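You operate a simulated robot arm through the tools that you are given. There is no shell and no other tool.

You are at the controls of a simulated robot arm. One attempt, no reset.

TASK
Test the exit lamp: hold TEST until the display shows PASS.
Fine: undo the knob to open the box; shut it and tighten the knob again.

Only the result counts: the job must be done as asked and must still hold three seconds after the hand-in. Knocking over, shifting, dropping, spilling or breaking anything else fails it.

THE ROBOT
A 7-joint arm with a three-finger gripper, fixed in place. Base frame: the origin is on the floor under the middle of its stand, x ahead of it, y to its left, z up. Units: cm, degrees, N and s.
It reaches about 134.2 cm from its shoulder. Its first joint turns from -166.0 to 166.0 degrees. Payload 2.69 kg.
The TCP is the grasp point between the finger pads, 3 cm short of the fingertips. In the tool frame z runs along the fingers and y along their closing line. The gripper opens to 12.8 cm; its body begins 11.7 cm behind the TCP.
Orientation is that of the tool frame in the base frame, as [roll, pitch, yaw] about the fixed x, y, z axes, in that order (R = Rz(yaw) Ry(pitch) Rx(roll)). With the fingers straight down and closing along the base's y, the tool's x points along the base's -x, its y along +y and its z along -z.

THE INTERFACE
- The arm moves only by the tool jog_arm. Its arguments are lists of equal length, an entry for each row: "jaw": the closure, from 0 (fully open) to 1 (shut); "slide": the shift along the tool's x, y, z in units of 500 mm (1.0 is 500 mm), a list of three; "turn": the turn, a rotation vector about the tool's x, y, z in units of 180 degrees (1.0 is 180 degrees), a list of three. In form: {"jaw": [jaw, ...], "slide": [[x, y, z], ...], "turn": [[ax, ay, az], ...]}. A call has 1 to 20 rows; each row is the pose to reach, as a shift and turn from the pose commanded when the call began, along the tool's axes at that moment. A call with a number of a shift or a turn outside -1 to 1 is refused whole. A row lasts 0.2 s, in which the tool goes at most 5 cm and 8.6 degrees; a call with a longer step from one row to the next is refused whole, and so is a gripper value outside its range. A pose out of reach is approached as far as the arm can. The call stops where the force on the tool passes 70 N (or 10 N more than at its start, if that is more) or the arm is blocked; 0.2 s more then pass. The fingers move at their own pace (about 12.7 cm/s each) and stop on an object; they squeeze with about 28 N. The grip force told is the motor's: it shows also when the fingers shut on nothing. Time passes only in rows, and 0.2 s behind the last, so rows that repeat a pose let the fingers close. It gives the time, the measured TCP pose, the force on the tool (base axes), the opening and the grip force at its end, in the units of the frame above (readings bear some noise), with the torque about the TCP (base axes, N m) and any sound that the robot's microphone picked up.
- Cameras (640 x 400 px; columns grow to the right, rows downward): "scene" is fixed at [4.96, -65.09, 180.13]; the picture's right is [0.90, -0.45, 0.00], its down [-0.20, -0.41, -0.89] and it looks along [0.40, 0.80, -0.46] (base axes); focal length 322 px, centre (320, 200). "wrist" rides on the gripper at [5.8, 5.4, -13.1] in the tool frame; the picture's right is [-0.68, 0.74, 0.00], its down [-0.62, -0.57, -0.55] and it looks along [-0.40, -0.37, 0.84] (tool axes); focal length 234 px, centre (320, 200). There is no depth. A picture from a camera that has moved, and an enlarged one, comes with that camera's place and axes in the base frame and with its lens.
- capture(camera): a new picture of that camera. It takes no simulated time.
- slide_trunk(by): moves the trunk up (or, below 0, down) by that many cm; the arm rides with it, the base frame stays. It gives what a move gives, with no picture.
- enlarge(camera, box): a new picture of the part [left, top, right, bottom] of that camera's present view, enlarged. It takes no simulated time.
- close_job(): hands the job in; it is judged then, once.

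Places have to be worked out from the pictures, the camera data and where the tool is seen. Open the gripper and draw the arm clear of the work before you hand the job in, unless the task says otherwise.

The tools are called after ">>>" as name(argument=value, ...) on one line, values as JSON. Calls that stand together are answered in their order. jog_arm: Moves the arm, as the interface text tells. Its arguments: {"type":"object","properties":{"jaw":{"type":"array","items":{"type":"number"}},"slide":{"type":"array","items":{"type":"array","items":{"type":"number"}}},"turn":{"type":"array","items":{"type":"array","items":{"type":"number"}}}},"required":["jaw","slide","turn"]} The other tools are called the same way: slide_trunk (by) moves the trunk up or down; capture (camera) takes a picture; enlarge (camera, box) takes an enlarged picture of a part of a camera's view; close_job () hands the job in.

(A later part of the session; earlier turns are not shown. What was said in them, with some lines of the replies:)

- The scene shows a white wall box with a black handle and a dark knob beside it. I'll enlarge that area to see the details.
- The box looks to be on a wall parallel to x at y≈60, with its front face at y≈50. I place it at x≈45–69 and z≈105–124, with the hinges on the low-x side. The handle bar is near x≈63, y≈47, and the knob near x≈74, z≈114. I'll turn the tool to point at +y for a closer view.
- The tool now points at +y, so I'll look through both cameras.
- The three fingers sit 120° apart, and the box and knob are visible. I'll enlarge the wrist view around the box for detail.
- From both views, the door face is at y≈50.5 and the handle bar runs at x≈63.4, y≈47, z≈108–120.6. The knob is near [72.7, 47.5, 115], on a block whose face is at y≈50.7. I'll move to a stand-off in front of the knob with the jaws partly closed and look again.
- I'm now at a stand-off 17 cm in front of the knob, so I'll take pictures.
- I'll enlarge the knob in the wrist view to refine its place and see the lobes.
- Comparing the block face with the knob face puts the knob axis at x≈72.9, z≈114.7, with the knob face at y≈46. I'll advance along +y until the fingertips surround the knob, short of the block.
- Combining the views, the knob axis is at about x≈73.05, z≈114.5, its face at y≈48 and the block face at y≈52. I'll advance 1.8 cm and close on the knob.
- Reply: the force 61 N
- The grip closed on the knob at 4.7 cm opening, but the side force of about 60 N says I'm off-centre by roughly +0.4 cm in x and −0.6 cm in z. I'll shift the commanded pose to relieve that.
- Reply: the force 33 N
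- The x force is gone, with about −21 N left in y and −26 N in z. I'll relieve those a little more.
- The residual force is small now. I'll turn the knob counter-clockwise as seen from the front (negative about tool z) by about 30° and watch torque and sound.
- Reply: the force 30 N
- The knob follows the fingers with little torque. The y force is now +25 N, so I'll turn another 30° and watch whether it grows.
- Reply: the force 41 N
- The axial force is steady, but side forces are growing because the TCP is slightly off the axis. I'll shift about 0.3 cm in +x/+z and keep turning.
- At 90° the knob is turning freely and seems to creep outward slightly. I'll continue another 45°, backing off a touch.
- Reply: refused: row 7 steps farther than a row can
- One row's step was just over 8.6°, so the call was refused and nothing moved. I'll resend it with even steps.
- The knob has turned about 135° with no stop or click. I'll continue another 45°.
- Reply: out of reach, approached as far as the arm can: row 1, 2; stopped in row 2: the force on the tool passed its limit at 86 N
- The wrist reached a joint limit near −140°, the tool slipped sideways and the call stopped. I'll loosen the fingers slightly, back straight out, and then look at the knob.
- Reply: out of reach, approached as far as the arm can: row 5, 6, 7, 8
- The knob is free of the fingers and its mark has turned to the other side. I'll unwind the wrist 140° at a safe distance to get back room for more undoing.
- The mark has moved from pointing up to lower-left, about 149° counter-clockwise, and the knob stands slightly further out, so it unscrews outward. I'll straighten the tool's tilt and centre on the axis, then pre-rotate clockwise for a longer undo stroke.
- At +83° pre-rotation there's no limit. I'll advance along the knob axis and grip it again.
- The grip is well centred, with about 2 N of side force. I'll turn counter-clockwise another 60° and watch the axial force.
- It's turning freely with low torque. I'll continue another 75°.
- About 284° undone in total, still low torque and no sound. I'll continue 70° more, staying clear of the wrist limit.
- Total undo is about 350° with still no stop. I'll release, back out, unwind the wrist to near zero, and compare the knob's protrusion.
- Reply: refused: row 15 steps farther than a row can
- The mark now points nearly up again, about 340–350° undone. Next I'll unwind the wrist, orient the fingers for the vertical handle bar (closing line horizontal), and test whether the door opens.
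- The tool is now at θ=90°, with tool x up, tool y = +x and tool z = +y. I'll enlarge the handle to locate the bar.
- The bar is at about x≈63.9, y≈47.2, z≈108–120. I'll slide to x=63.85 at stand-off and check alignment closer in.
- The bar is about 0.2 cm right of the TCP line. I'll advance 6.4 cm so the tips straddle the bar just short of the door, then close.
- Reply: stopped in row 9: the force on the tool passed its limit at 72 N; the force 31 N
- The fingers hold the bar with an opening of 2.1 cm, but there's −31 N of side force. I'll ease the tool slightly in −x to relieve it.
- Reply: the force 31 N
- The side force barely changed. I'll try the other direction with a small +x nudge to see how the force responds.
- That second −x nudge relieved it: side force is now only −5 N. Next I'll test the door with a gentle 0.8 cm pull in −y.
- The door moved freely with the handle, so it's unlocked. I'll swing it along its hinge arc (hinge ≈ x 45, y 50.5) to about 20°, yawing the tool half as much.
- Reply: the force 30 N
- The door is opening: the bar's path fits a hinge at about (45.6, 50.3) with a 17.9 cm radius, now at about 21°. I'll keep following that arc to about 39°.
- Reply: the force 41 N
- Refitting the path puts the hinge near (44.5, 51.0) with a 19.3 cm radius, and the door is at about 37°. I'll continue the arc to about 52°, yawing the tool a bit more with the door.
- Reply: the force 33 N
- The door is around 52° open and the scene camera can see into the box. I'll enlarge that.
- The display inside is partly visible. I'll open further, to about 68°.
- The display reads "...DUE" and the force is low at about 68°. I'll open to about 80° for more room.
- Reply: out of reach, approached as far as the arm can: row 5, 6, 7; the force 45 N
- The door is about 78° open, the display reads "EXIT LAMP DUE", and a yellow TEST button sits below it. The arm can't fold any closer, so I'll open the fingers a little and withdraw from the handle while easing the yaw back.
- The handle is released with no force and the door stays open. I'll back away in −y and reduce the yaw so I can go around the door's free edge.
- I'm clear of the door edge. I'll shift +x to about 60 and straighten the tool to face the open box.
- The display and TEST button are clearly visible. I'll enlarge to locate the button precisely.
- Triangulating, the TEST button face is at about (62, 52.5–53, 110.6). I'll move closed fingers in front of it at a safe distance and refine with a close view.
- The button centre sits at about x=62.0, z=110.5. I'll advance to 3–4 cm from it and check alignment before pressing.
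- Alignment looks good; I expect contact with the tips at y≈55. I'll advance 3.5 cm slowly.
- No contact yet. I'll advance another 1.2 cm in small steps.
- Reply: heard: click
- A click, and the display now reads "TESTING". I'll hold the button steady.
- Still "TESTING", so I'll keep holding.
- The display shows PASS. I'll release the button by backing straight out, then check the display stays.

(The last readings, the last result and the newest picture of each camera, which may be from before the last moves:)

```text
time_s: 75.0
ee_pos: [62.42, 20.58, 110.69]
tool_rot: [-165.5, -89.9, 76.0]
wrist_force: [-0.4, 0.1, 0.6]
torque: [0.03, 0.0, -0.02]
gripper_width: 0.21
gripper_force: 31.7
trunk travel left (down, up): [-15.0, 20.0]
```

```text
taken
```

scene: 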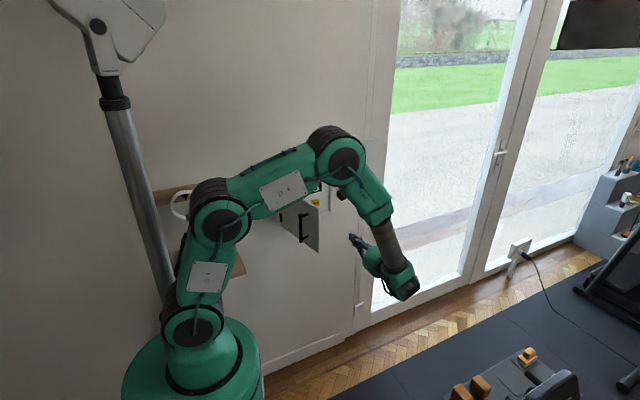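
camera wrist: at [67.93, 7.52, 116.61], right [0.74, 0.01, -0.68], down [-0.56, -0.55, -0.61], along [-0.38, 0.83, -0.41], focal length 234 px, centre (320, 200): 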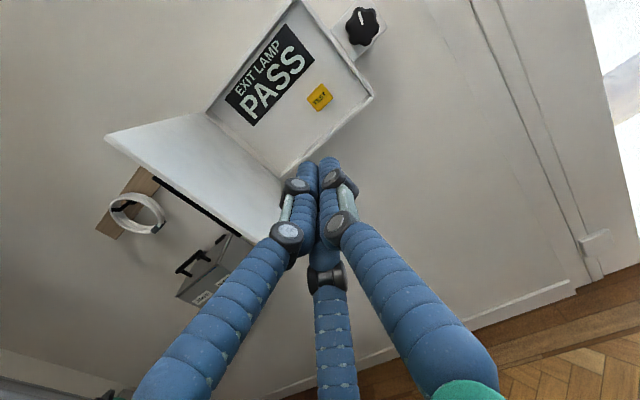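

PASS stays lit. To shut the door, I'll take the closed fingers round the free edge to the door's outer face, staying well clear of the edge.

>>> jog_arm(jaw=[1.0, 1.0, 1.0, 1.0, 1.0, 1.0, 1.0, 1.0, 1.0], slide=[[0.012, -0.04, -0.04], [0.024, -0.1, -0.05], [0.036, -0.165, -0.05], [0.048, -0.23, -0.05], [0.06, -0.295, -0.05], [0.072, -0.36, -0.05], [0.072, -0.425, -0.045], [0.072, -0.468, -0.04], [0.072, -0.468, -0.04]], turn=[[-0.015, 0, 0], [-0.03, 0, 0], [-0.045, 0, 0], [-0.06, 0, 0], [-0.08, 0, 0], [-0.1, 0, 0], [-0.12, 0, 0], [-0.139, 0, 0], [-0.139, 0, 0]])

>>> capture(camera="wrist")

>>> capture(camera="scene")

```text
time_s: 77.0
ee_pos: [38.93, 18.31, 114.14]
tool_rot: [159.6, -89.9, 85.8]
wrist_force: [-0.5, -0.1, 1.3]
torque: [0.0, 0.01, -0.05]
gripper_width: 0.21
gripper_force: 31.5
trunk travel left (down, up): [-15.0, 20.0]
```

```text
taken
camera wrist: at [38.29, 4.18, 120.13], right [0.67, -0.31, -0.68], down [-0.74, -0.27, -0.61], along [0.01, 0.91, -0.41], focal length 234 px, centre (320, 200)
```

wrist: 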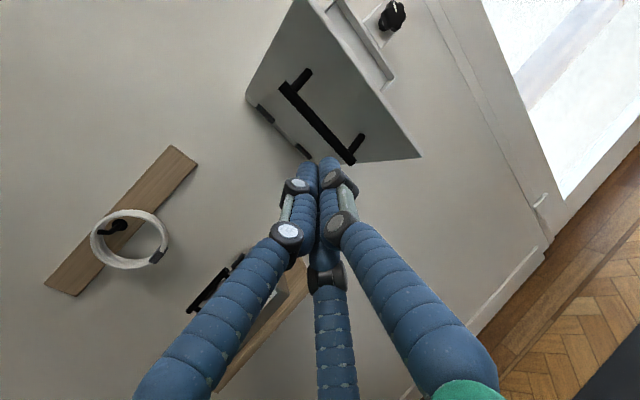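

```text
taken
```

scene: 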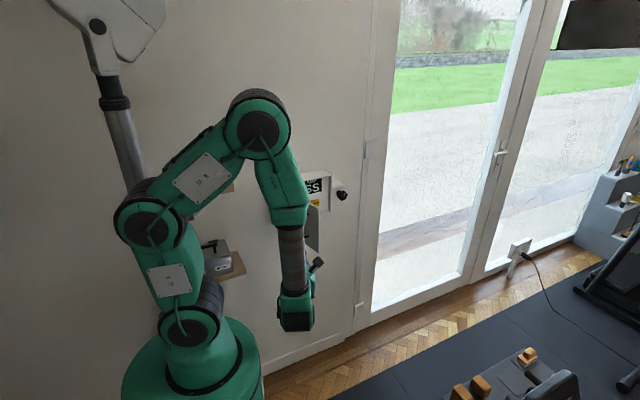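

I'm left of the open door, whose free edge is near (49.5, 25.5) and bar near (44.9, 31.5). I'll ease the fingertips onto the outer face near the edge and start pushing it closed along its arc.

>>> jog_arm(jaw=[1.0, 1.0, 1.0, 1.0, 1.0, 1.0, 1.0, 1.0, 1.0, 1.0, 1.0, 1.0], slide=[[0, 0, 0.066], [0, 0, 0.132], [0, 0.022, 0.15], [0, 0.045, 0.168], [0, 0.068, 0.187], [0, 0.086, 0.199], [0, 0.104, 0.212], [0, 0.1214, 0.2248], [0, 0.141, 0.2437], [0, 0.161, 0.2626], [0, 0.1806, 0.2815], [0, 0.1806, 0.2815]], turn=[[0, 0, 0], [0, 0, 0], [0, 0, 0], [0, 0, 0], [0, 0, 0], [0.002, 0, 0], [0.004, 0, 0], [0.0056, 0, 0], [0.009, 0, 0], [0.013, 0, 0], [0.0167, 0, 0], [0.0167, 0, 0]])

>>> capture(camera="wrist")

>>> capture(camera="scene")

```text
time_s: 79.6
ee_pos: [53.06, 27.59, 114.07]
tool_rot: [175.3, -89.9, 73.2]
wrist_force: [-0.3, -0.5, 0.3]
torque: [0.0, 0.01, 0.03]
gripper_width: 0.2
gripper_force: 31.5
trunk travel left (down, up): [-15.0, 20.0]
```

```text
taken
camera wrist: at [53.28, 13.34, 120.18], right [0.68, -0.27, -0.68], down [-0.73, -0.3, -0.61], along [-0.04, 0.91, -0.41], focal length 234 px, centre (320, 200)
```

wrist: 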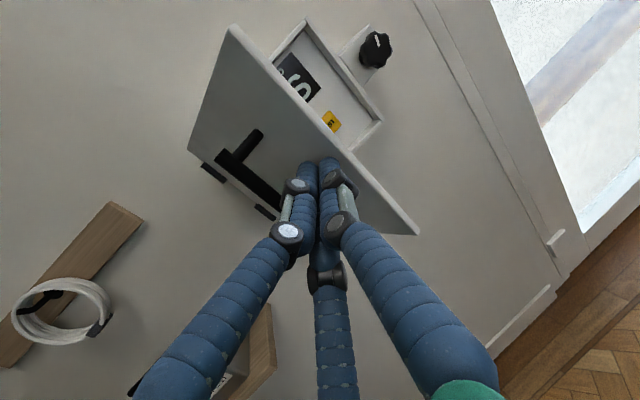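

```text
taken
```

scene: 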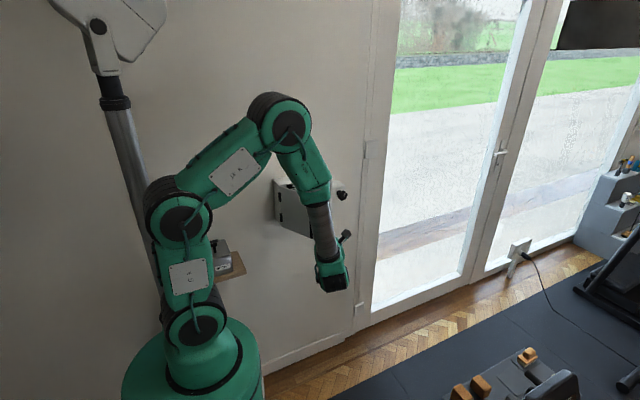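

The door follows with no noticeable force, and its edge is at about 64°. I'll continue along the arc to about 20°.

>>> jog_arm(jaw=[1.0, 1.0, 1.0, 1.0, 1.0, 1.0, 1.0, 1.0, 1.0], slide=[[0, 0.0264, 0.0316], [0, 0.0528, 0.0632], [0, 0.074, 0.099], [0, 0.095, 0.1346], [0, 0.11, 0.173], [0, 0.1245, 0.2119], [0, 0.1325, 0.252], [0, 0.14, 0.2923], [0, 0.14, 0.2923]], turn=[[0.0083, 0, 0], [0.0167, 0, 0], [0.0278, 0, 0], [0.0389, 0, 0], [0.05, 0, 0], [0.0611, 0, 0], [0.0722, 0, 0], [0.0833, 0, 0], [0.0833, 0, 0]])

>>> capture(camera="wrist")

>>> capture(camera="scene")

```text
time_s: 81.6
ee_pos: [64.92, 38.6, 114.19]
tool_rot: [-173.1, -89.9, 76.5]
wrist_force: [0.0, -0.4, -0.1]
torque: [0.0, -0.01, -0.02]
gripper_width: 0.22
gripper_force: 31.5
trunk travel left (down, up): [-15.0, 20.0]
```

```text
taken
camera wrist: at [68.81, 24.96, 120.18], right [0.73, -0.09, -0.68], down [-0.62, -0.48, -0.61], along [-0.27, 0.87, -0.41], focal length 234 px, centre (320, 200)
```

wrist: 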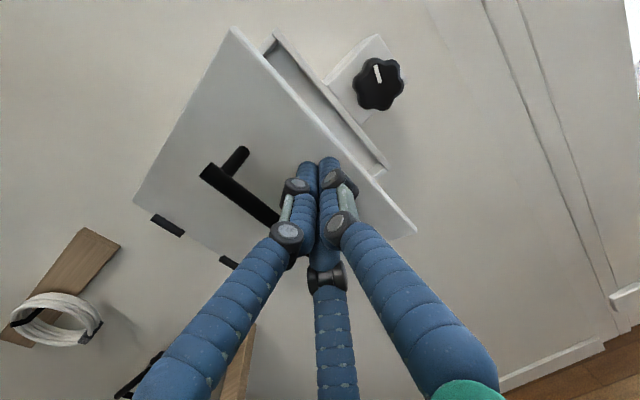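

```text
taken
```

scene: 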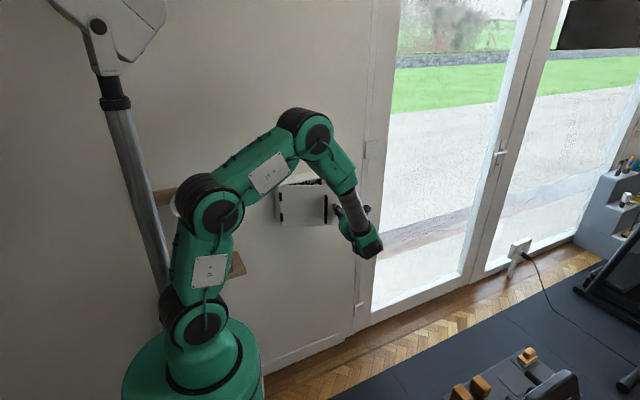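

The door is down to about 22°. I'll continue, slower, until it's almost shut.

>>> jog_arm(jaw=[1.0, 1.0, 1.0, 1.0, 1.0, 1.0, 1.0], slide=[[0, 0.0114, 0.039], [0, 0.0228, 0.0786], [0, 0.0255, 0.105], [0, 0.028, 0.1324], [0, 0.0255, 0.152], [0, 0.0234, 0.17], [0, 0.0234, 0.17]], turn=[[0.011, 0, 0], [0.0222, 0, 0], [0.03, 0, 0], [0.0389, 0, 0], [0.0389, 0, 0], [0.0389, 0, 0], [0.0389, 0, 0]])

>>> capture(camera="wrist")

```text
time_s: 83.2
ee_pos: [66.94, 46.9, 114.24]
tool_rot: [13.5, -90.0, -103.0]
wrist_force: [-0.3, 0.4, -0.4]
torque: [-0.02, -0.01, -0.01]
gripper_width: 0.2
gripper_force: 31.1
trunk travel left (down, up): [-15.0, 20.0]
```

```text
taken
camera wrist: at [72.42, 33.85, 120.21], right [0.74, 0.0, -0.68], down [-0.56, -0.55, -0.61], along [-0.38, 0.83, -0.41], focal length 234 px, centre (320, 200)
```

wrist: 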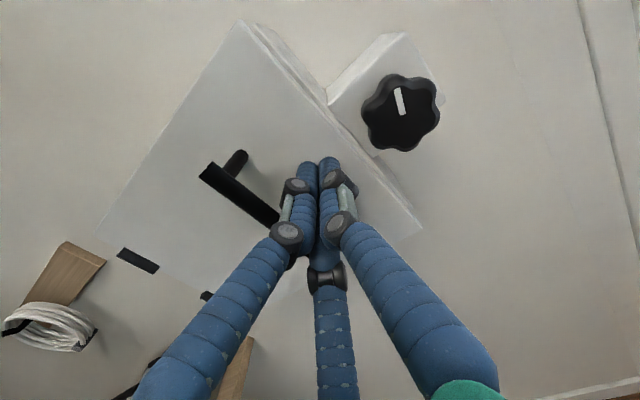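

The door is nearly flush and there's no force yet. I'll press forward in small steps until it seats.

>>> jog_arm(jaw=[1.0, 1.0, 1.0, 1.0, 1.0], slide=[[0, 0, 0.006], [0, 0, 0.012], [0, 0, 0.018], [0, 0, 0.022], [0, 0, 0.022]], turn=[[0, 0, 0], [0, 0, 0], [0, 0, 0], [0, 0, 0], [0, 0, 0]])

>>> capture(camera="wrist")

```text
time_s: 84.4
ee_pos: [66.99, 47.92, 114.13]
tool_rot: [-169.4, -89.8, 79.9]
wrist_force: [0.0, 0.2, 0.0]
torque: [0.03, 0.01, 0.0]
gripper_width: 0.22
gripper_force: 31.1
trunk travel left (down, up): [-15.0, 20.0]
```

```text
taken
camera wrist: at [72.45, 34.92, 120.1], right [0.74, 0.0, -0.68], down [-0.56, -0.55, -0.61], along [-0.38, 0.83, -0.41], focal length 234 px, centre (320, 200)
```

wrist: 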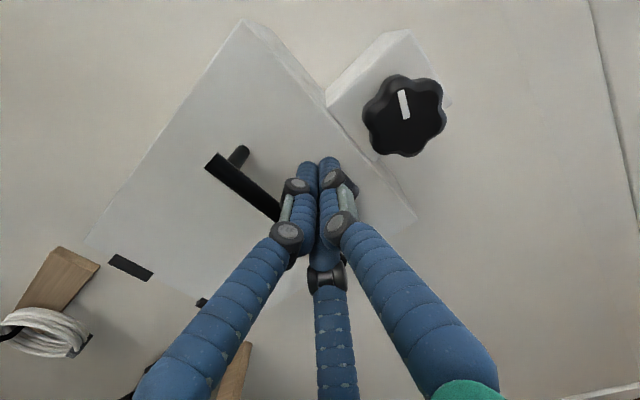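

Still no resistance at tip y≈50.9. I'll continue in smaller steps.

>>> jog_arm(jaw=[1.0, 1.0, 1.0, 1.0], slide=[[0, 0, 0.004], [0, 0, 0.008], [0, 0, 0.012], [0, 0, 0.012]], turn=[[0, 0, 0], [0, 0, 0], [0, 0, 0], [0, 0, 0]])

>>> capture(camera="wrist")

```text
time_s: 85.4
ee_pos: [66.96, 48.64, 114.18]
tool_rot: [-170.6, -89.8, 80.9]
wrist_force: [0.2, -0.4, -0.8]
torque: [-0.02, 0.02, 0.0]
gripper_width: 0.19
gripper_force: 30.9
trunk travel left (down, up): [-15.0, 20.0]
```

```text
taken
camera wrist: at [72.44, 35.56, 120.07], right [0.74, 0.0, -0.68], down [-0.56, -0.55, -0.61], along [-0.38, 0.83, -0.41], focal length 234 px, centre (320, 200)
```

wrist: 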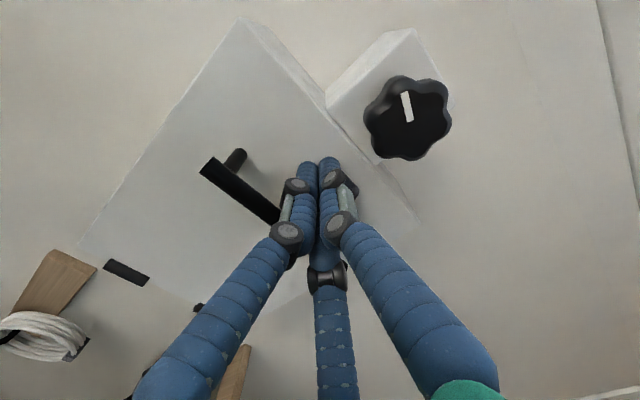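

The last frames suggest the door itself has stopped moving. I'll step on until I feel it seat.

>>> jog_arm(jaw=[1.0, 1.0, 1.0, 1.0], slide=[[0, 0, 0.004], [0, 0, 0.008], [0, 0, 0.012], [0, 0, 0.012]], turn=[[0, 0, 0], [0, 0, 0], [0, 0, 0], [0, 0, 0]])

>>> capture(camera="wrist")

```text
time_s: 86.4
ee_pos: [66.9, 49.16, 114.2]
tool_rot: [-150.5, -90.0, 60.9]
wrist_force: [-0.7, -18.1, -2.2]
torque: [0.06, -0.14, -0.14]
gripper_width: 0.57
gripper_force: 31.3
trunk travel left (down, up): [-15.0, 20.0]
```

```text
taken
camera wrist: at [72.46, 36.01, 120.09], right [0.74, 0.0, -0.68], down [-0.56, -0.55, -0.61], along [-0.38, 0.83, -0.41], focal length 234 px, centre (320, 200)
```

wrist: 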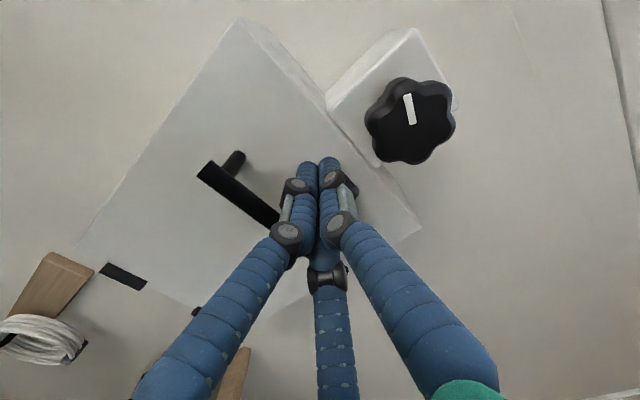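

Contact at 18 N with the door stationary: it's seated. I'll back off, move in front of the knob axis (73.5, 114.0), and open the fingers partly.

>>> jog_arm(jaw=[1.0, 1.0, 1.0, 0.9, 0.7, 0.5, 0.4, 0.4], slide=[[0, 0, -0.03], [0, 0, -0.11], [0, 0, -0.2], [0, 0.02, -0.28], [-0.002, 0.06, -0.34], [-0.004, 0.1, -0.38], [-0.004, 0.131, -0.38], [-0.004, 0.131, -0.38]], turn=[[0, 0, 0], [0, 0, 0], [0, 0, 0], [0, 0, 0], [0, 0, 0], [0, 0, 0], [0, 0, 0], [0, 0, 0]])

>>> capture(camera="wrist")

>>> enlarge(camera="scene", box=[250, 150, 370, 240])

```text
time_s: 88.2
ee_pos: [73.68, 30.19, 113.86]
tool_rot: [-168.7, -89.8, 79.1]
wrist_force: [0.7, 0.6, -0.9]
torque: [0.03, 0.02, 0.02]
gripper_width: 7.66
gripper_force: 0.0
trunk travel left (down, up): [-15.0, 20.0]
```

```text
taken
camera wrist: at [79.17, 17.09, 119.84], right [0.74, 0.0, -0.68], down [-0.56, -0.55, -0.61], along [-0.38, 0.83, -0.41], focal length 234 px, centre (320, 200)
```

wrist: 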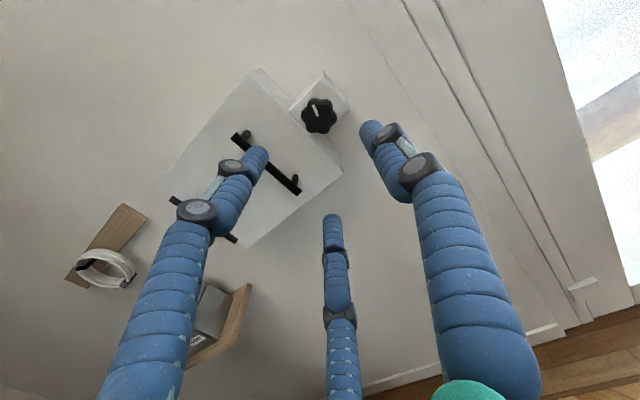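

```text
4.44 times, centred on (310, 195) of scene
camera zoom: at [4.96, -65.09, 180.13], right [0.9, -0.45, 0.0], down [-0.2, -0.41, -0.89], along [0.4, 0.8, -0.46], focal length 1432 px, centre (364, 222)
```

zoom: 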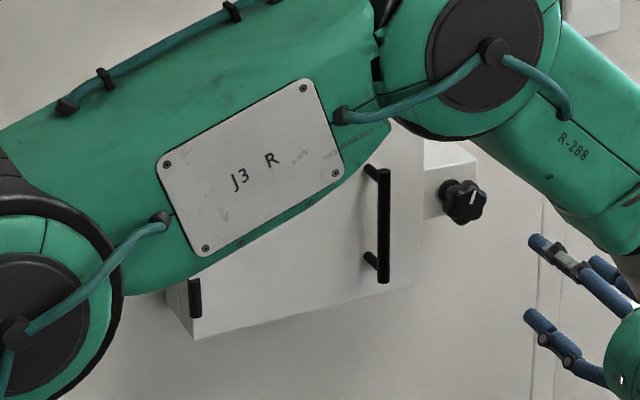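

The handle is back at its original pixel position, so the door is fully shut. Now I'll pre-rotate the wrist counter-clockwise (no contact) so I can tighten clockwise over a long stroke.

>>> jog_arm(jaw=[0.4, 0.4, 0.4, 0.4, 0.4, 0.4, 0.4, 0.4, 0.4, 0.4, 0.4, 0.4, 0.4, 0.4, 0.4, 0.4, 0.4, 0.4, 0.4, 0.4], slide=[[0, 0, 0], [0, 0, 0], [0, 0, 0], [0, 0, 0], [0, 0, 0], [0, 0, 0], [0, 0, 0], [0, 0, 0], [0, 0, 0], [0, 0, 0], [0, 0, 0], [0, 0, 0], [0, 0, 0], [0, 0, 0], [0, 0, 0], [0, 0, 0], [0, 0, 0], [0, 0, 0], [0, 0, 0], [0, 0, 0]], turn=[[0, 0, -0.0445], [0, 0, -0.089], [0, 0, -0.1335], [0, 0, -0.178], [0, 0, -0.2225], [0, 0, -0.267], [0, 0, -0.3115], [0, 0, -0.356], [0, 0, -0.4005], [0, 0, -0.445], [0, 0, -0.4895], [0, 0, -0.534], [0, 0, -0.5785], [0, 0, -0.623], [0, 0, -0.6675], [0, 0, -0.712], [0, 0, -0.7565], [0, 0, -0.801], [0, 0, -0.8455], [0, 0, -0.89]])

>>> jog_arm(jaw=[0.4, 0.4, 0.4, 0.4, 0.4, 0.4, 0.4, 0.4], slide=[[0, 0, 0], [0, 0, 0], [0, 0, 0], [0, 0, 0], [0, 0, 0], [0, 0, 0], [0, 0, 0], [0, 0, 0]], turn=[[0, 0, -0.042], [0, 0, -0.084], [0, 0, -0.126], [0, 0, -0.168], [0, 0, -0.21], [0, 0, -0.252], [0, 0, -0.278], [0, 0, -0.278]])

>>> capture(camera="wrist")

>>> capture(camera="scene")

```text
time_s: 92.4
ee_pos: [73.71, 30.15, 114.04]
tool_rot: [90.3, 70.3, -179.2]
wrist_force: [-0.8, 0.0, 0.1]
torque: [-0.01, -0.01, 0.01]
gripper_width: 7.7
gripper_force: 0.1
trunk travel left (down, up): [-15.0, 20.0]
```

```text
time_s: 94.2
ee_pos: [73.66, 30.18, 113.97]
tool_rot: [-90.4, 59.8, 0.3]
wrist_force: [-0.5, 0.0, -0.2]
torque: [0.02, 0.01, -0.01]
gripper_width: 7.68
gripper_force: 0.2
trunk travel left (down, up): [-15.0, 20.0]
```

```text
taken
camera wrist: at [72.1, 17.03, 106.36], right [-0.98, -0.01, 0.21], down [0.18, -0.55, 0.82], along [0.11, 0.84, 0.53], focal length 234 px, centre (320, 200)
```

wrist: 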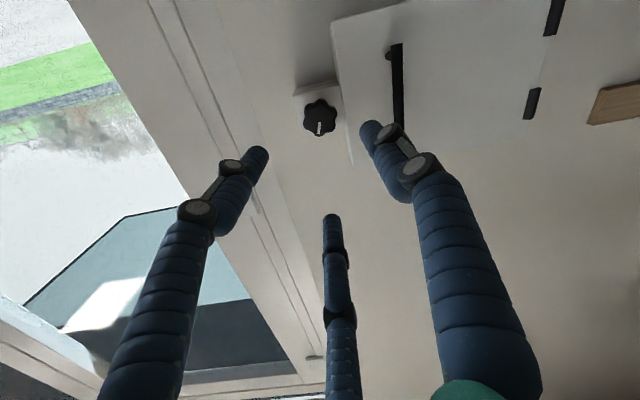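

```text
taken
```

scene: 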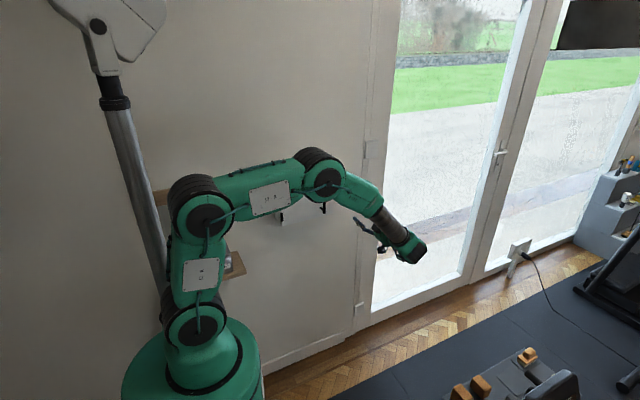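

The wrist is at θ=−120° in front of the knob. I'll advance and grip it as before.

>>> jog_arm(jaw=[0.4, 0.4, 0.4, 0.4, 0.4, 0.4, 0.6, 0.8, 1.0, 1.0], slide=[[-0.0016, 0.0028, 0.08], [-0.0016, 0.0028, 0.16], [-0.0016, 0.0028, 0.23], [-0.0016, 0.0028, 0.28], [-0.0016, 0.0028, 0.31], [-0.0016, 0.0028, 0.322], [-0.0016, 0.0028, 0.322], [-0.0016, 0.0028, 0.322], [-0.0016, 0.0028, 0.322], [-0.0016, 0.0028, 0.322]], turn=[[0, 0, 0], [0, 0, 0], [0, 0, 0], [0, 0, 0], [0, 0, 0], [0, 0, 0], [0, 0, 0], [0, 0, 0], [0, 0, 0], [0, 0, 0]])

>>> enlarge(camera="wrist", box=[220, 100, 420, 230])

```text
time_s: 96.4
ee_pos: [73.52, 46.36, 113.89]
tool_rot: [-90.0, 59.7, 0.3]
wrist_force: [9.4, 2.9, 7.7]
torque: [0.23, -0.01, -0.39]
gripper_width: 4.14
gripper_force: 44.9
trunk travel left (down, up): [-15.0, 20.0]
```

```text
3.08 times, centred on (320, 165) of wrist
camera zoom: at [71.96, 33.16, 106.37], right [-0.98, -0.01, 0.21], down [0.18, -0.55, 0.82], along [0.11, 0.84, 0.53], focal length 720 px, centre (320, 308)
```

zoom: 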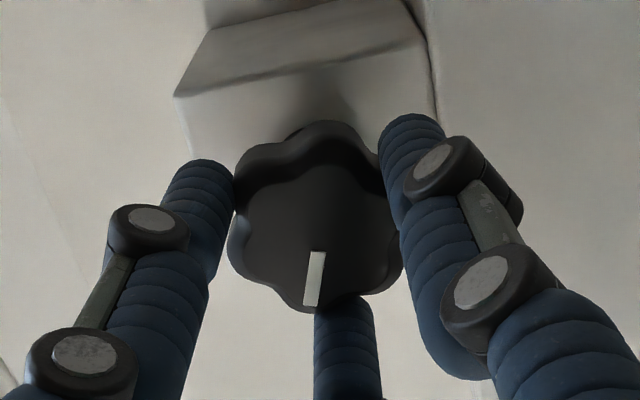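

The grip is well seated with low force. I'll turn clockwise (+ about tool z) by 120°.

>>> jog_arm(jaw=[1.0, 1.0, 1.0, 1.0, 1.0, 1.0, 1.0, 1.0, 1.0, 1.0, 1.0, 1.0, 1.0, 1.0, 1.0, 1.0, 1.0], slide=[[0, 0, 0], [0, 0, 0], [0, 0, 0], [0, 0, 0], [0, 0, 0], [0, 0, 0], [0, 0, 0], [0, 0, 0], [0, 0, 0], [0, 0, 0], [0, 0, 0], [0, 0, 0], [0, 0, 0], [0, 0, 0], [0, 0, 0], [0, 0, 0], [0, 0, 0]], turn=[[0, 0, 0.0417], [0, 0, 0.0833], [0, 0, 0.125], [0, 0, 0.1667], [0, 0, 0.2083], [0, 0, 0.25], [0, 0, 0.2917], [0, 0, 0.3333], [0, 0, 0.375], [0, 0, 0.4167], [0, 0, 0.4583], [0, 0, 0.5], [0, 0, 0.5417], [0, 0, 0.5833], [0, 0, 0.625], [0, 0, 0.6667], [0, 0, 0.6667]])

>>> enlarge(camera="wrist", box=[220, 100, 420, 230])

```text
time_s: 100.0
ee_pos: [73.47, 46.31, 114.03]
tool_rot: [90.0, 0.2, -179.6]
wrist_force: [34.4, 20.0, 32.8]
torque: [0.71, -0.04, -0.62]
gripper_width: 4.09
gripper_force: 44.6
trunk travel left (down, up): [-15.0, 20.0]
```

```text
3.08 times, centred on (320, 165) of wrist
camera zoom: at [67.76, 33.16, 119.45], right [0.67, 0.01, 0.74], down [0.62, -0.54, -0.56], along [0.4, 0.84, -0.37], focal length 720 px, centre (320, 308)
```

zoom: 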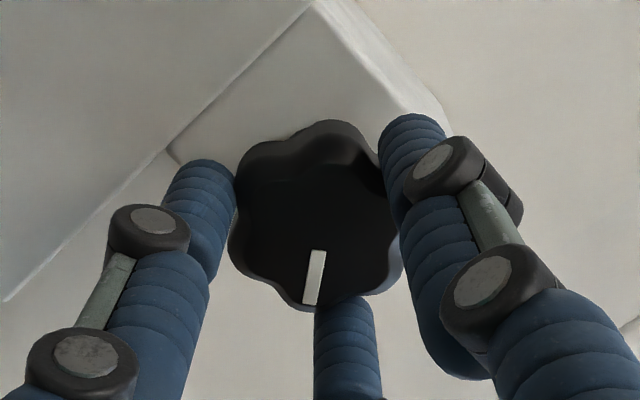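

It's turned 120° clockwise, with some side and axial load building as it screws in. I'll recentre slightly and continue 100° more.

>>> jog_arm(jaw=[1.0, 1.0, 1.0, 1.0, 1.0, 1.0, 1.0, 1.0, 1.0, 1.0, 1.0, 1.0], slide=[[-0.005, 0.005, 0.003], [-0.005, 0.005, 0.003], [-0.005, 0.005, 0.003], [-0.005, 0.005, 0.003], [-0.005, 0.005, 0.004], [-0.005, 0.005, 0.004], [-0.005, 0.005, 0.004], [-0.005, 0.005, 0.004], [-0.005, 0.005, 0.004], [-0.005, 0.005, 0.004], [-0.005, 0.005, 0.004], [-0.005, 0.005, 0.004]], turn=[[0, 0, 0], [0, 0, 0.0417], [0, 0, 0.0833], [0, 0, 0.125], [0, 0, 0.1667], [0, 0, 0.2083], [0, 0, 0.25], [0, 0, 0.2917], [0, 0, 0.3333], [0, 0, 0.375], [0, 0, 0.4167], [0, 0, 0.4167]])

>>> enlarge(camera="wrist", box=[220, 100, 420, 230])

>>> capture(camera="scene")

```text
time_s: 102.6
ee_pos: [73.46, 46.39, 114.02]
tool_rot: [90.7, -74.9, 179.8]
wrist_force: [-13.3, -19.9, -13.1]
torque: [-0.35, 0.0, 0.42]
gripper_width: 4.07
gripper_force: 45.2
trunk travel left (down, up): [-15.0, 20.0]
```

```text
3.08 times, centred on (320, 165) of wrist
camera zoom: at [77.35, 33.37, 121.2], right [0.89, 0.01, -0.46], down [-0.38, -0.55, -0.74], along [-0.26, 0.83, -0.49], focal length 720 px, centre (320, 308)
```

zoom: 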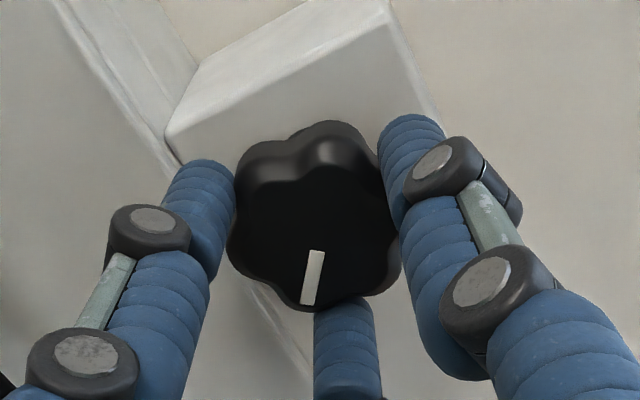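

```text
taken
```

scene: 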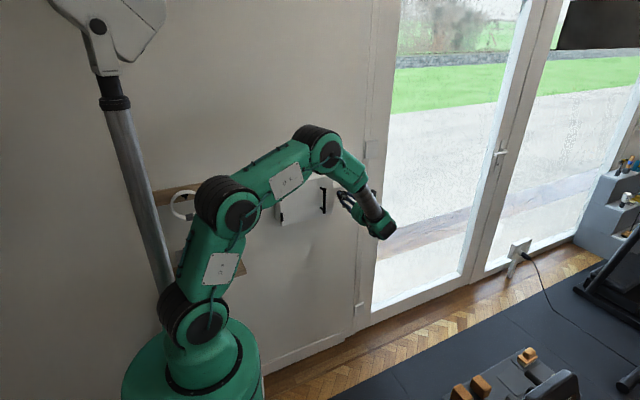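

It's turned 195° clockwise so far. I'll relieve the small load and add 30° more before regripping.

>>> jog_arm(jaw=[1.0, 1.0, 1.0, 1.0, 1.0, 1.0], slide=[[-0.0025, -0.0015, -0.003], [-0.0025, -0.0015, -0.003], [-0.0025, -0.0015, -0.003], [-0.0025, -0.0015, -0.003], [-0.0025, -0.0015, -0.003], [-0.0025, -0.0015, -0.003]], turn=[[0, 0, 0], [0, 0, 0.0417], [0, 0, 0.0833], [0, 0, 0.125], [0, 0, 0.1667], [0, 0, 0.1667]])

>>> enlarge(camera="wrist", box=[220, 100, 420, 230])

```text
time_s: 104.0
ee_pos: [73.62, 46.48, 114.03]
tool_rot: [-90.6, -75.1, 1.1]
wrist_force: [-7.5, -0.4, -10.3]
torque: [-0.23, 0.02, 0.04]
gripper_width: 4.09
gripper_force: 45.3
trunk travel left (down, up): [-15.0, 20.0]
```

```text
3.08 times, centred on (320, 165) of wrist
camera zoom: at [80.36, 33.38, 118.43], right [0.54, 0.0, -0.84], down [-0.7, -0.56, -0.45], along [-0.47, 0.83, -0.3], focal length 720 px, centre (320, 308)
```

zoom: 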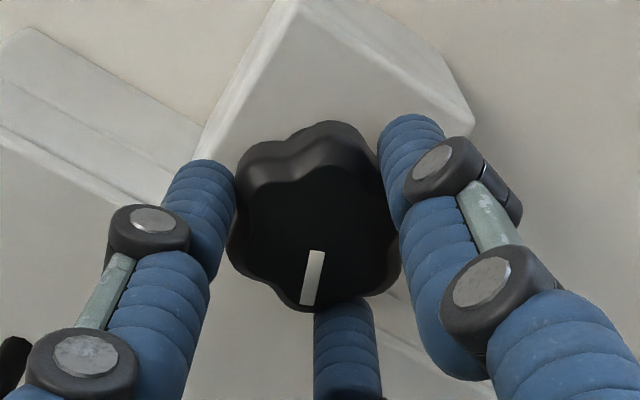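

Total clockwise is now 225°, with about 115–125° to go. I'll release, back off, rewind 165° counter-clockwise, and regrip.

>>> jog_arm(jaw=[0.4, 0.4, 0.4, 0.4, 0.4, 0.4, 0.4], slide=[[0, 0, 0], [0, 0, 0], [0, 0, -0.06], [0, 0, -0.14], [0, 0, -0.22], [0, 0, -0.24], [0, 0, -0.24]], turn=[[0, 0, 0], [0, 0, 0], [0, 0, 0], [0, 0, 0], [0, 0, 0], [0, 0, 0], [0, 0, 0]])

>>> jog_arm(jaw=[0.4, 0.4, 0.4, 0.4, 0.4, 0.4, 0.4, 0.4, 0.4, 0.4, 0.4, 0.4, 0.4, 0.4, 0.4, 0.4, 0.4, 0.4, 0.4, 0.4], slide=[[0, 0, 0], [0, 0, 0], [0, 0, 0], [0, 0, 0], [0, 0, 0], [0, 0, 0], [0, 0, 0], [0, 0, 0], [0, 0, 0], [0, 0, 0], [0, 0, 0], [0, 0, 0], [0, 0, 0], [0, 0, 0], [0, 0, 0], [0, 0, 0], [0, 0, 0], [0, 0, 0], [0, 0, 0], [0, 0, 0]], turn=[[0, 0, -0.047], [0, 0, -0.094], [0, 0, -0.141], [0, 0, -0.188], [0, 0, -0.235], [0, 0, -0.282], [0, 0, -0.329], [0, 0, -0.376], [0, 0, -0.423], [0, 0, -0.47], [0, 0, -0.517], [0, 0, -0.564], [0, 0, -0.611], [0, 0, -0.658], [0, 0, -0.705], [0, 0, -0.752], [0, 0, -0.799], [0, 0, -0.846], [0, 0, -0.89], [0, 0, -0.917]])

>>> enlarge(camera="wrist", box=[260, 60, 380, 170])

>>> enlarge(camera="scene", box=[250, 150, 370, 240])

```text
time_s: 105.6
ee_pos: [73.51, 34.32, 114.13]
tool_rot: [-90.6, -75.2, 1.0]
wrist_force: [-0.8, -0.2, 0.5]
torque: [0.01, -0.02, -0.01]
gripper_width: 7.66
gripper_force: 0.0
trunk travel left (down, up): [-15.0, 20.0]
```

```text
time_s: 109.8
ee_pos: [73.71, 34.34, 114.05]
tool_rot: [90.2, 60.4, -179.3]
wrist_force: [-0.1, -0.1, -0.3]
torque: [0.01, 0.02, 0.02]
gripper_width: 7.67
gripper_force: 0.0
trunk travel left (down, up): [-15.0, 20.0]
```

```text
3.64 times, centred on (320, 115) of wrist
camera zoom: at [66.21, 21.17, 111.77], right [-0.31, 0.0, 0.95], down [0.8, -0.54, 0.26], along [0.52, 0.84, 0.17], focal length 852 px, centre (320, 509)
```

zoom: 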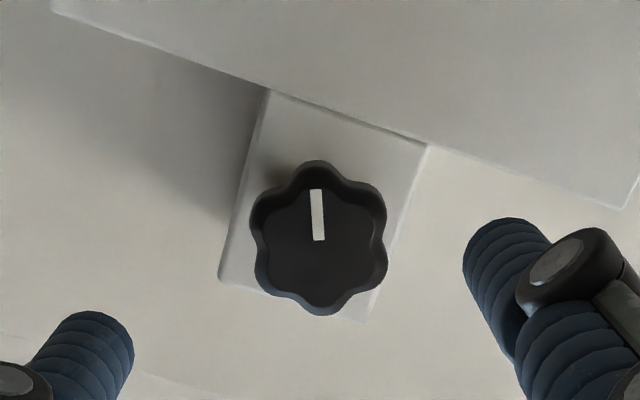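

```text
4.44 times, centred on (310, 195) of scene
camera zoom: at [4.96, -65.09, 180.13], right [0.9, -0.45, 0.0], down [-0.2, -0.41, -0.89], along [0.4, 0.8, -0.46], focal length 1432 px, centre (364, 222)
```

zoom: 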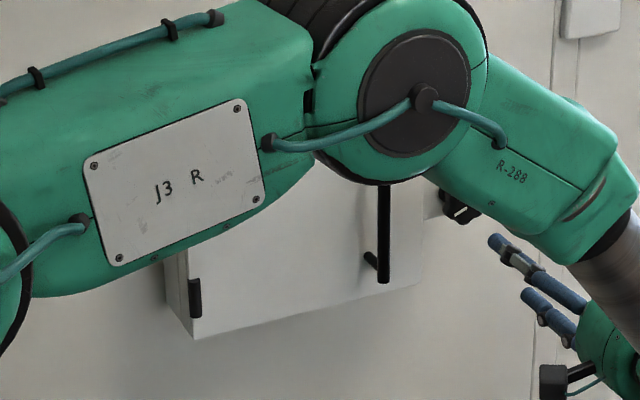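

The mark now points lower-left, about 115° counter-clockwise of its original upright position. I'll regrip at θ=−60° for the final tightening.

>>> jog_arm(jaw=[0.4, 0.4, 0.4, 0.4, 0.4, 0.6, 0.8, 1.0, 1.0], slide=[[0.002, 0.0035, 0.08], [0.002, 0.0035, 0.15], [0.002, 0.0035, 0.2], [0.002, 0.0035, 0.23], [0.002, 0.0035, 0.242], [0.002, 0.0035, 0.242], [0.002, 0.0035, 0.242], [0.002, 0.0035, 0.242], [0.002, 0.0035, 0.242]], turn=[[0, 0, 0], [0, 0, 0], [0, 0, 0], [0, 0, 0], [0, 0, 0], [0, 0, 0], [0, 0, 0], [0, 0, 0], [0, 0, 0]])

>>> enlarge(camera="wrist", box=[220, 100, 420, 230])

```text
time_s: 111.8
ee_pos: [73.48, 46.43, 114.06]
tool_rot: [90.1, 60.2, -179.4]
wrist_force: [20.5, 2.6, 0.8]
torque: [-0.03, -0.04, -0.75]
gripper_width: 4.3
gripper_force: 45.0
trunk travel left (down, up): [-15.0, 20.0]
```

```text
3.08 times, centred on (320, 165) of wrist
camera zoom: at [66.06, 33.29, 111.73], right [-0.3, 0.0, 0.95], down [0.8, -0.54, 0.26], along [0.52, 0.84, 0.16], focal length 720 px, centre (320, 308)
```

zoom: 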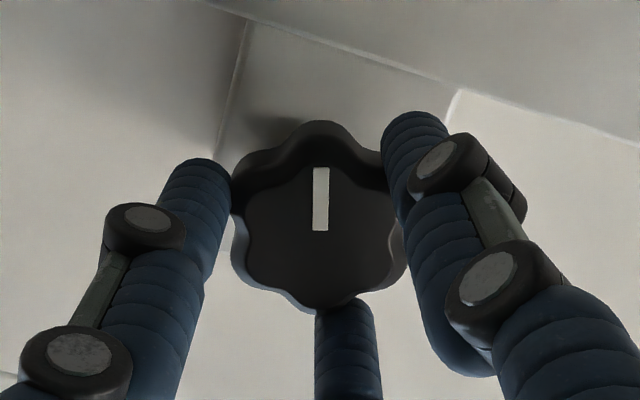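

The grip is good. I'll nudge +x slightly and turn clockwise 90°, watching the torque.

>>> jog_arm(jaw=[1.0, 1.0, 1.0, 1.0, 1.0, 1.0, 1.0, 1.0, 1.0, 1.0, 1.0, 1.0, 1.0], slide=[[-0.0015, -0.0026, 0], [-0.0015, -0.0026, 0], [-0.0015, -0.0026, 0], [-0.0015, -0.0026, 0], [-0.0015, -0.0026, 0], [-0.0015, -0.0026, 0], [-0.0015, -0.0026, 0], [-0.0015, -0.0026, 0], [-0.0015, -0.0026, 0], [-0.0015, -0.0026, 0], [-0.0015, -0.0026, 0], [-0.0015, -0.0026, 0], [-0.0015, -0.0026, 0]], turn=[[0, 0, 0], [0, 0, 0.0455], [0, 0, 0.091], [0, 0, 0.1365], [0, 0, 0.182], [0, 0, 0.2275], [0, 0, 0.273], [0, 0, 0.3185], [0, 0, 0.364], [0, 0, 0.4095], [0, 0, 0.455], [0, 0, 0.5], [0, 0, 0.5]])

>>> enlarge(camera="wrist", box=[220, 100, 420, 230])

```text
time_s: 114.6
ee_pos: [73.46, 46.69, 113.99]
tool_rot: [90.3, -29.7, -179.6]
wrist_force: [3.9, 8.6, 5.2]
torque: [0.27, -0.11, -0.14]
gripper_width: 4.23
gripper_force: 45.1
trunk travel left (down, up): [-15.0, 20.0]
```

```text
3.08 times, centred on (320, 165) of wrist
camera zoom: at [71.26, 33.39, 121.71], right [0.95, 0.01, 0.3], down [0.26, -0.55, -0.8], along [0.16, 0.84, -0.52], focal length 720 px, centre (320, 308)
```

zoom: 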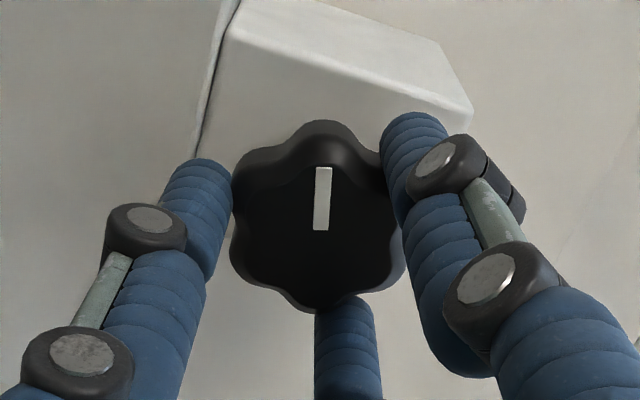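

About 25° remains to the original position. I'll turn another 20° and watch for resistance.

>>> jog_arm(jaw=[1.0, 1.0, 1.0, 1.0, 1.0], slide=[[0, 0, 0], [0, 0, 0], [0, 0, 0], [0, 0, 0], [0, 0, 0]], turn=[[0, 0, 0.028], [0, 0, 0.056], [0, 0, 0.083], [0, 0, 0.111], [0, 0, 0.111]])

>>> enlarge(camera="wrist", box=[220, 100, 420, 230])

```text
time_s: 115.8
ee_pos: [73.52, 46.45, 114.03]
tool_rot: [90.2, -49.7, -179.7]
wrist_force: [5.8, 5.4, 4.4]
torque: [-0.12, -1.18, -0.18]
gripper_width: 4.38
gripper_force: 44.9
trunk travel left (down, up): [-15.0, 20.0]
```

```text
3.08 times, centred on (320, 165) of wrist
camera zoom: at [73.97, 33.38, 122.08], right [1.0, 0.01, -0.04], down [-0.03, -0.55, -0.83], along [-0.03, 0.83, -0.55], focal length 720 px, centre (320, 308)
```

zoom: 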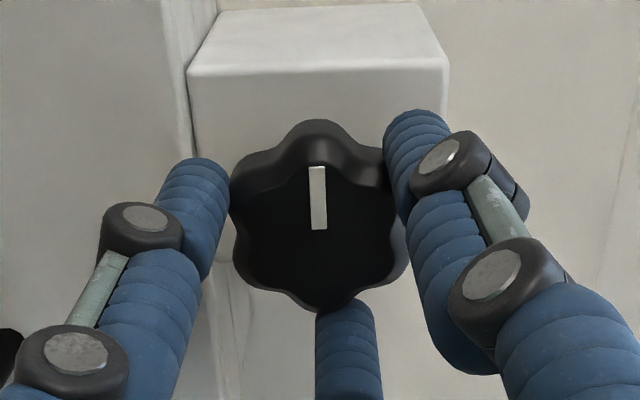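

Torque has risen to 1.2 N·m, so the knob is at its stop, with the mark nearly upright. I'll turn a few more degrees to make it properly tight.

>>> jog_arm(jaw=[1.0, 1.0, 1.0, 1.0], slide=[[0, 0, 0], [0, 0, 0], [0, 0, 0], [0, 0, 0]], turn=[[0, 0, 0.02], [0, 0, 0.04], [0, 0, 0.055], [0, 0, 0.055]])

>>> enlarge(camera="wrist", box=[220, 100, 420, 230])

```text
time_s: 116.8
ee_pos: [73.57, 46.54, 113.99]
tool_rot: [90.2, -59.8, -179.8]
wrist_force: [5.8, -0.4, 6.9]
torque: [-0.02, -1.2, -0.19]
gripper_width: 4.65
gripper_force: 44.7
trunk travel left (down, up): [-15.0, 20.0]
```

```text
3.08 times, centred on (320, 165) of wrist
camera zoom: at [75.33, 33.36, 121.9], right [0.98, 0.01, -0.21], down [-0.17, -0.55, -0.82], along [-0.12, 0.83, -0.54], focal length 720 px, centre (320, 308)
```

zoom: 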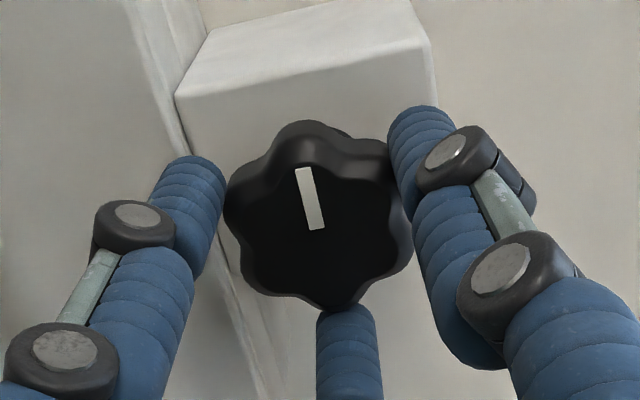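

The knob didn't move further: the fingers slipped over the lobes at 1.2 N·m, and the mark projects to about 1° from upright, matching its starting position. I'll release, back off and verify.

>>> jog_arm(jaw=[0.8, 0.4, 0.4, 0.4, 0.4, 0.4, 0.4], slide=[[0, 0, 0], [0, 0, 0], [0, 0, -0.05], [0, 0, -0.12], [0, 0, -0.2], [0, 0, -0.28], [0, 0, -0.28]], turn=[[0, 0, 0], [0, 0, 0], [0, 0, 0], [0, 0, 0], [0, 0, 0], [0, 0, 0], [0, 0, 0]])

>>> enlarge(camera="wrist", box=[260, 60, 380, 170])

>>> capture(camera="wrist")

>>> enlarge(camera="scene", box=[250, 150, 370, 240])

```text
time_s: 118.4
ee_pos: [73.71, 32.47, 113.98]
tool_rot: [90.2, -59.6, -179.7]
wrist_force: [0.0, -0.5, -0.1]
torque: [0.0, 0.01, 0.03]
gripper_width: 7.7
gripper_force: 0.1
trunk travel left (down, up): [-15.0, 20.0]
```

```text
3.64 times, centred on (320, 115) of wrist
camera zoom: at [75.53, 19.3, 121.89], right [0.98, 0.01, -0.21], down [-0.17, -0.55, -0.82], along [-0.12, 0.83, -0.54], focal length 852 px, centre (320, 509)
```

zoom: 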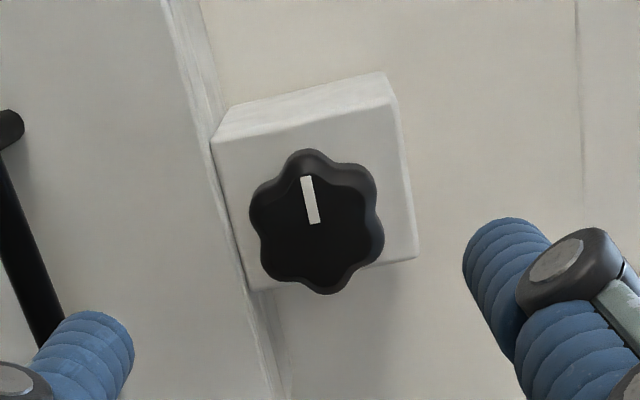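

```text
taken
camera wrist: at [75.53, 19.3, 121.89], right [0.98, 0.01, -0.21], down [-0.17, -0.55, -0.82], along [-0.12, 0.83, -0.54], focal length 234 px, centre (320, 200)
```

wrist: 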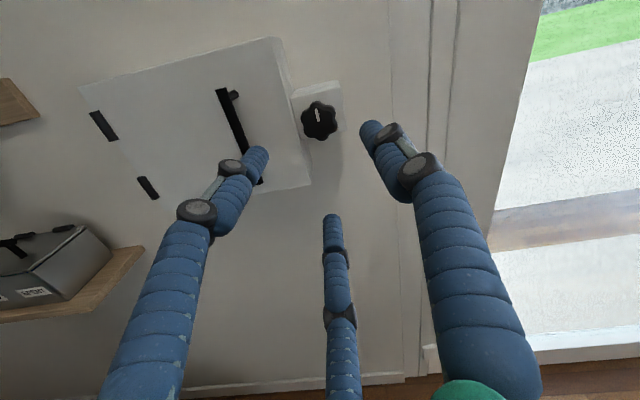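

```text
4.44 times, centred on (310, 195) of scene
camera zoom: at [4.96, -65.09, 180.13], right [0.9, -0.45, 0.0], down [-0.2, -0.41, -0.89], along [0.4, 0.8, -0.46], focal length 1432 px, centre (364, 222)
```

zoom: 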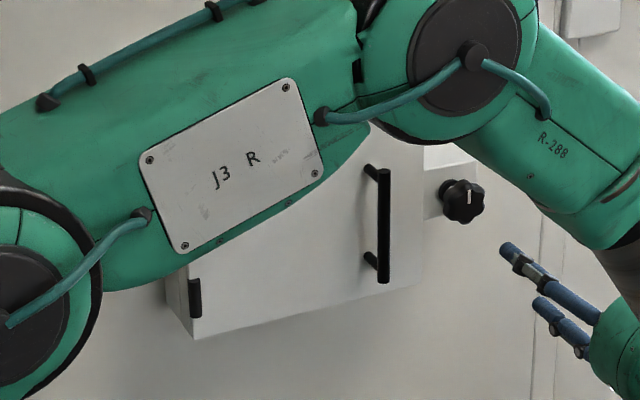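

The scene view now matches the start: door shut, handle in its original place, and the knob mark upright and at its stop. I'll draw the arm clear with the gripper fully open.

>>> jog_arm(jaw=[0.4, 0.4, 0.3, 0.2, 0.1, 0, 0, 0], slide=[[0, 0, -0.07], [0.03, 0.005, -0.14], [0.09, 0.015, -0.21], [0.15, 0.027, -0.27], [0.21, 0.038, -0.32], [0.25, 0.045, -0.35], [0.283, 0.05, -0.35], [0.283, 0.05, -0.35]], turn=[[0, 0, 0], [0, 0, 0], [0, 0, 0], [0, 0, 0], [0, 0, 0], [0, 0, 0], [0, 0, 0], [0, 0, 0]])

>>> capture(camera="wrist")

>>> capture(camera="scene")

>>> enlarge(camera="scene", box=[250, 150, 370, 240])

```text
time_s: 120.2
ee_pos: [68.74, 14.87, 127.49]
tool_rot: [90.3, -59.6, -179.7]
wrist_force: [-0.4, -0.2, 0.3]
torque: [-0.01, -0.01, -0.03]
gripper_width: 12.79
gripper_force: 0.1
trunk travel left (down, up): [-15.0, 20.0]
```

```text
taken
camera wrist: at [70.51, 1.9, 135.35], right [0.98, 0.01, -0.21], down [-0.17, -0.55, -0.82], along [-0.12, 0.83, -0.54], focal length 234 px, centre (320, 200)
```

wrist: 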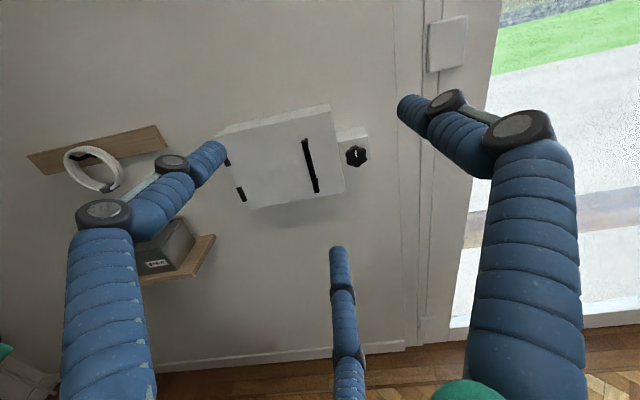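

```text
taken
```

scene: 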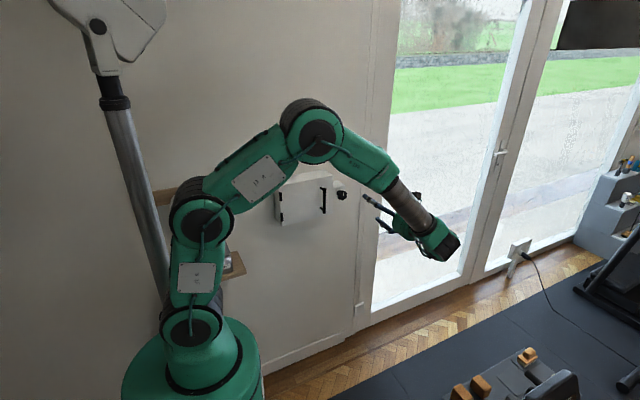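

```text
4.44 times, centred on (310, 195) of scene
camera zoom: at [4.96, -65.09, 180.13], right [0.9, -0.45, 0.0], down [-0.2, -0.41, -0.89], along [0.4, 0.8, -0.46], focal length 1432 px, centre (364, 222)
```

zoom: 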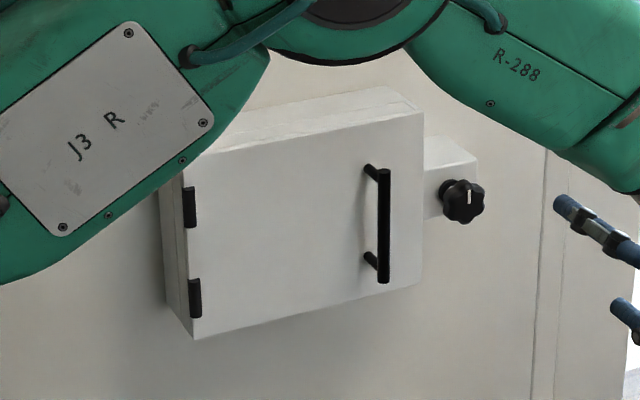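

The arm is clear and the shelf items are in place. I'll take one last close-up of the knob to confirm the mark before handing in.

>>> enlarge(camera="scene", box=[325, 180, 360, 205])

>>> enlarge(camera="wrist", box=[330, 120, 390, 180])

```text
16.00 times, centred on (342, 192) of scene
camera zoom: at [4.96, -65.09, 180.13], right [0.9, -0.45, 0.0], down [-0.2, -0.41, -0.89], along [0.4, 0.8, -0.46], focal length 5154 px, centre (-40, 320)
```

zoom: 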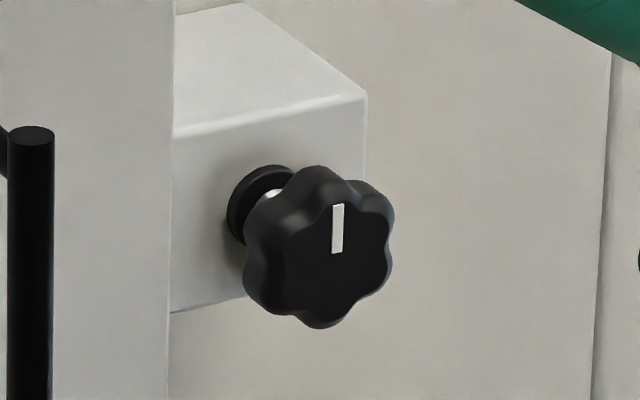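

```text
6.67 times, centred on (360, 150) of wrist
camera zoom: at [70.51, 1.9, 135.35], right [0.98, 0.01, -0.21], down [-0.17, -0.55, -0.82], along [-0.12, 0.83, -0.54], focal length 1561 px, centre (53, 533)
```

zoom: 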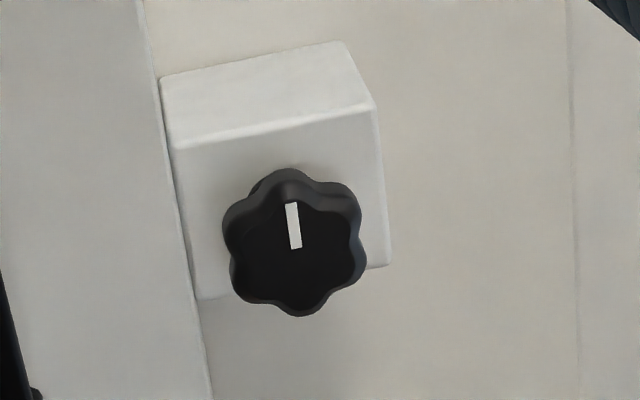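

The door is shut, the knob is hard against its stop with the mark upright as at the start, and PASS was confirmed on the display. The arm is clear with the gripper open, so I'm handing in the job.

>>> close_job()

```text
The job is handed in.
```

The exit lamp test is done: I held TEST until the display went from TESTING to PASS, and PASS stayed on after I let go.

- **Opening:** I undid the knob by just under one full turn and swung the door open by its handle.
- **Closing:** I pushed the door shut until it stopped moving. In the scene view, the door and handle line up with where they were at the start.
- **Knob:** I turned it back until it would go no further. At about 1.2 N·m the fingers slipped over it, so that is as tight as this gripper could get it. Its mark points straight up again, as it did at the start.
- **Slip while undoing:** On the first stroke the wrist reached a joint limit, and the tool jerked about 2 cm sideways off the knob. I saw no sign of damage or of anything else being moved.

The arm is drawn back with the gripper open. The job is handed in, but I have not seen a verdict.
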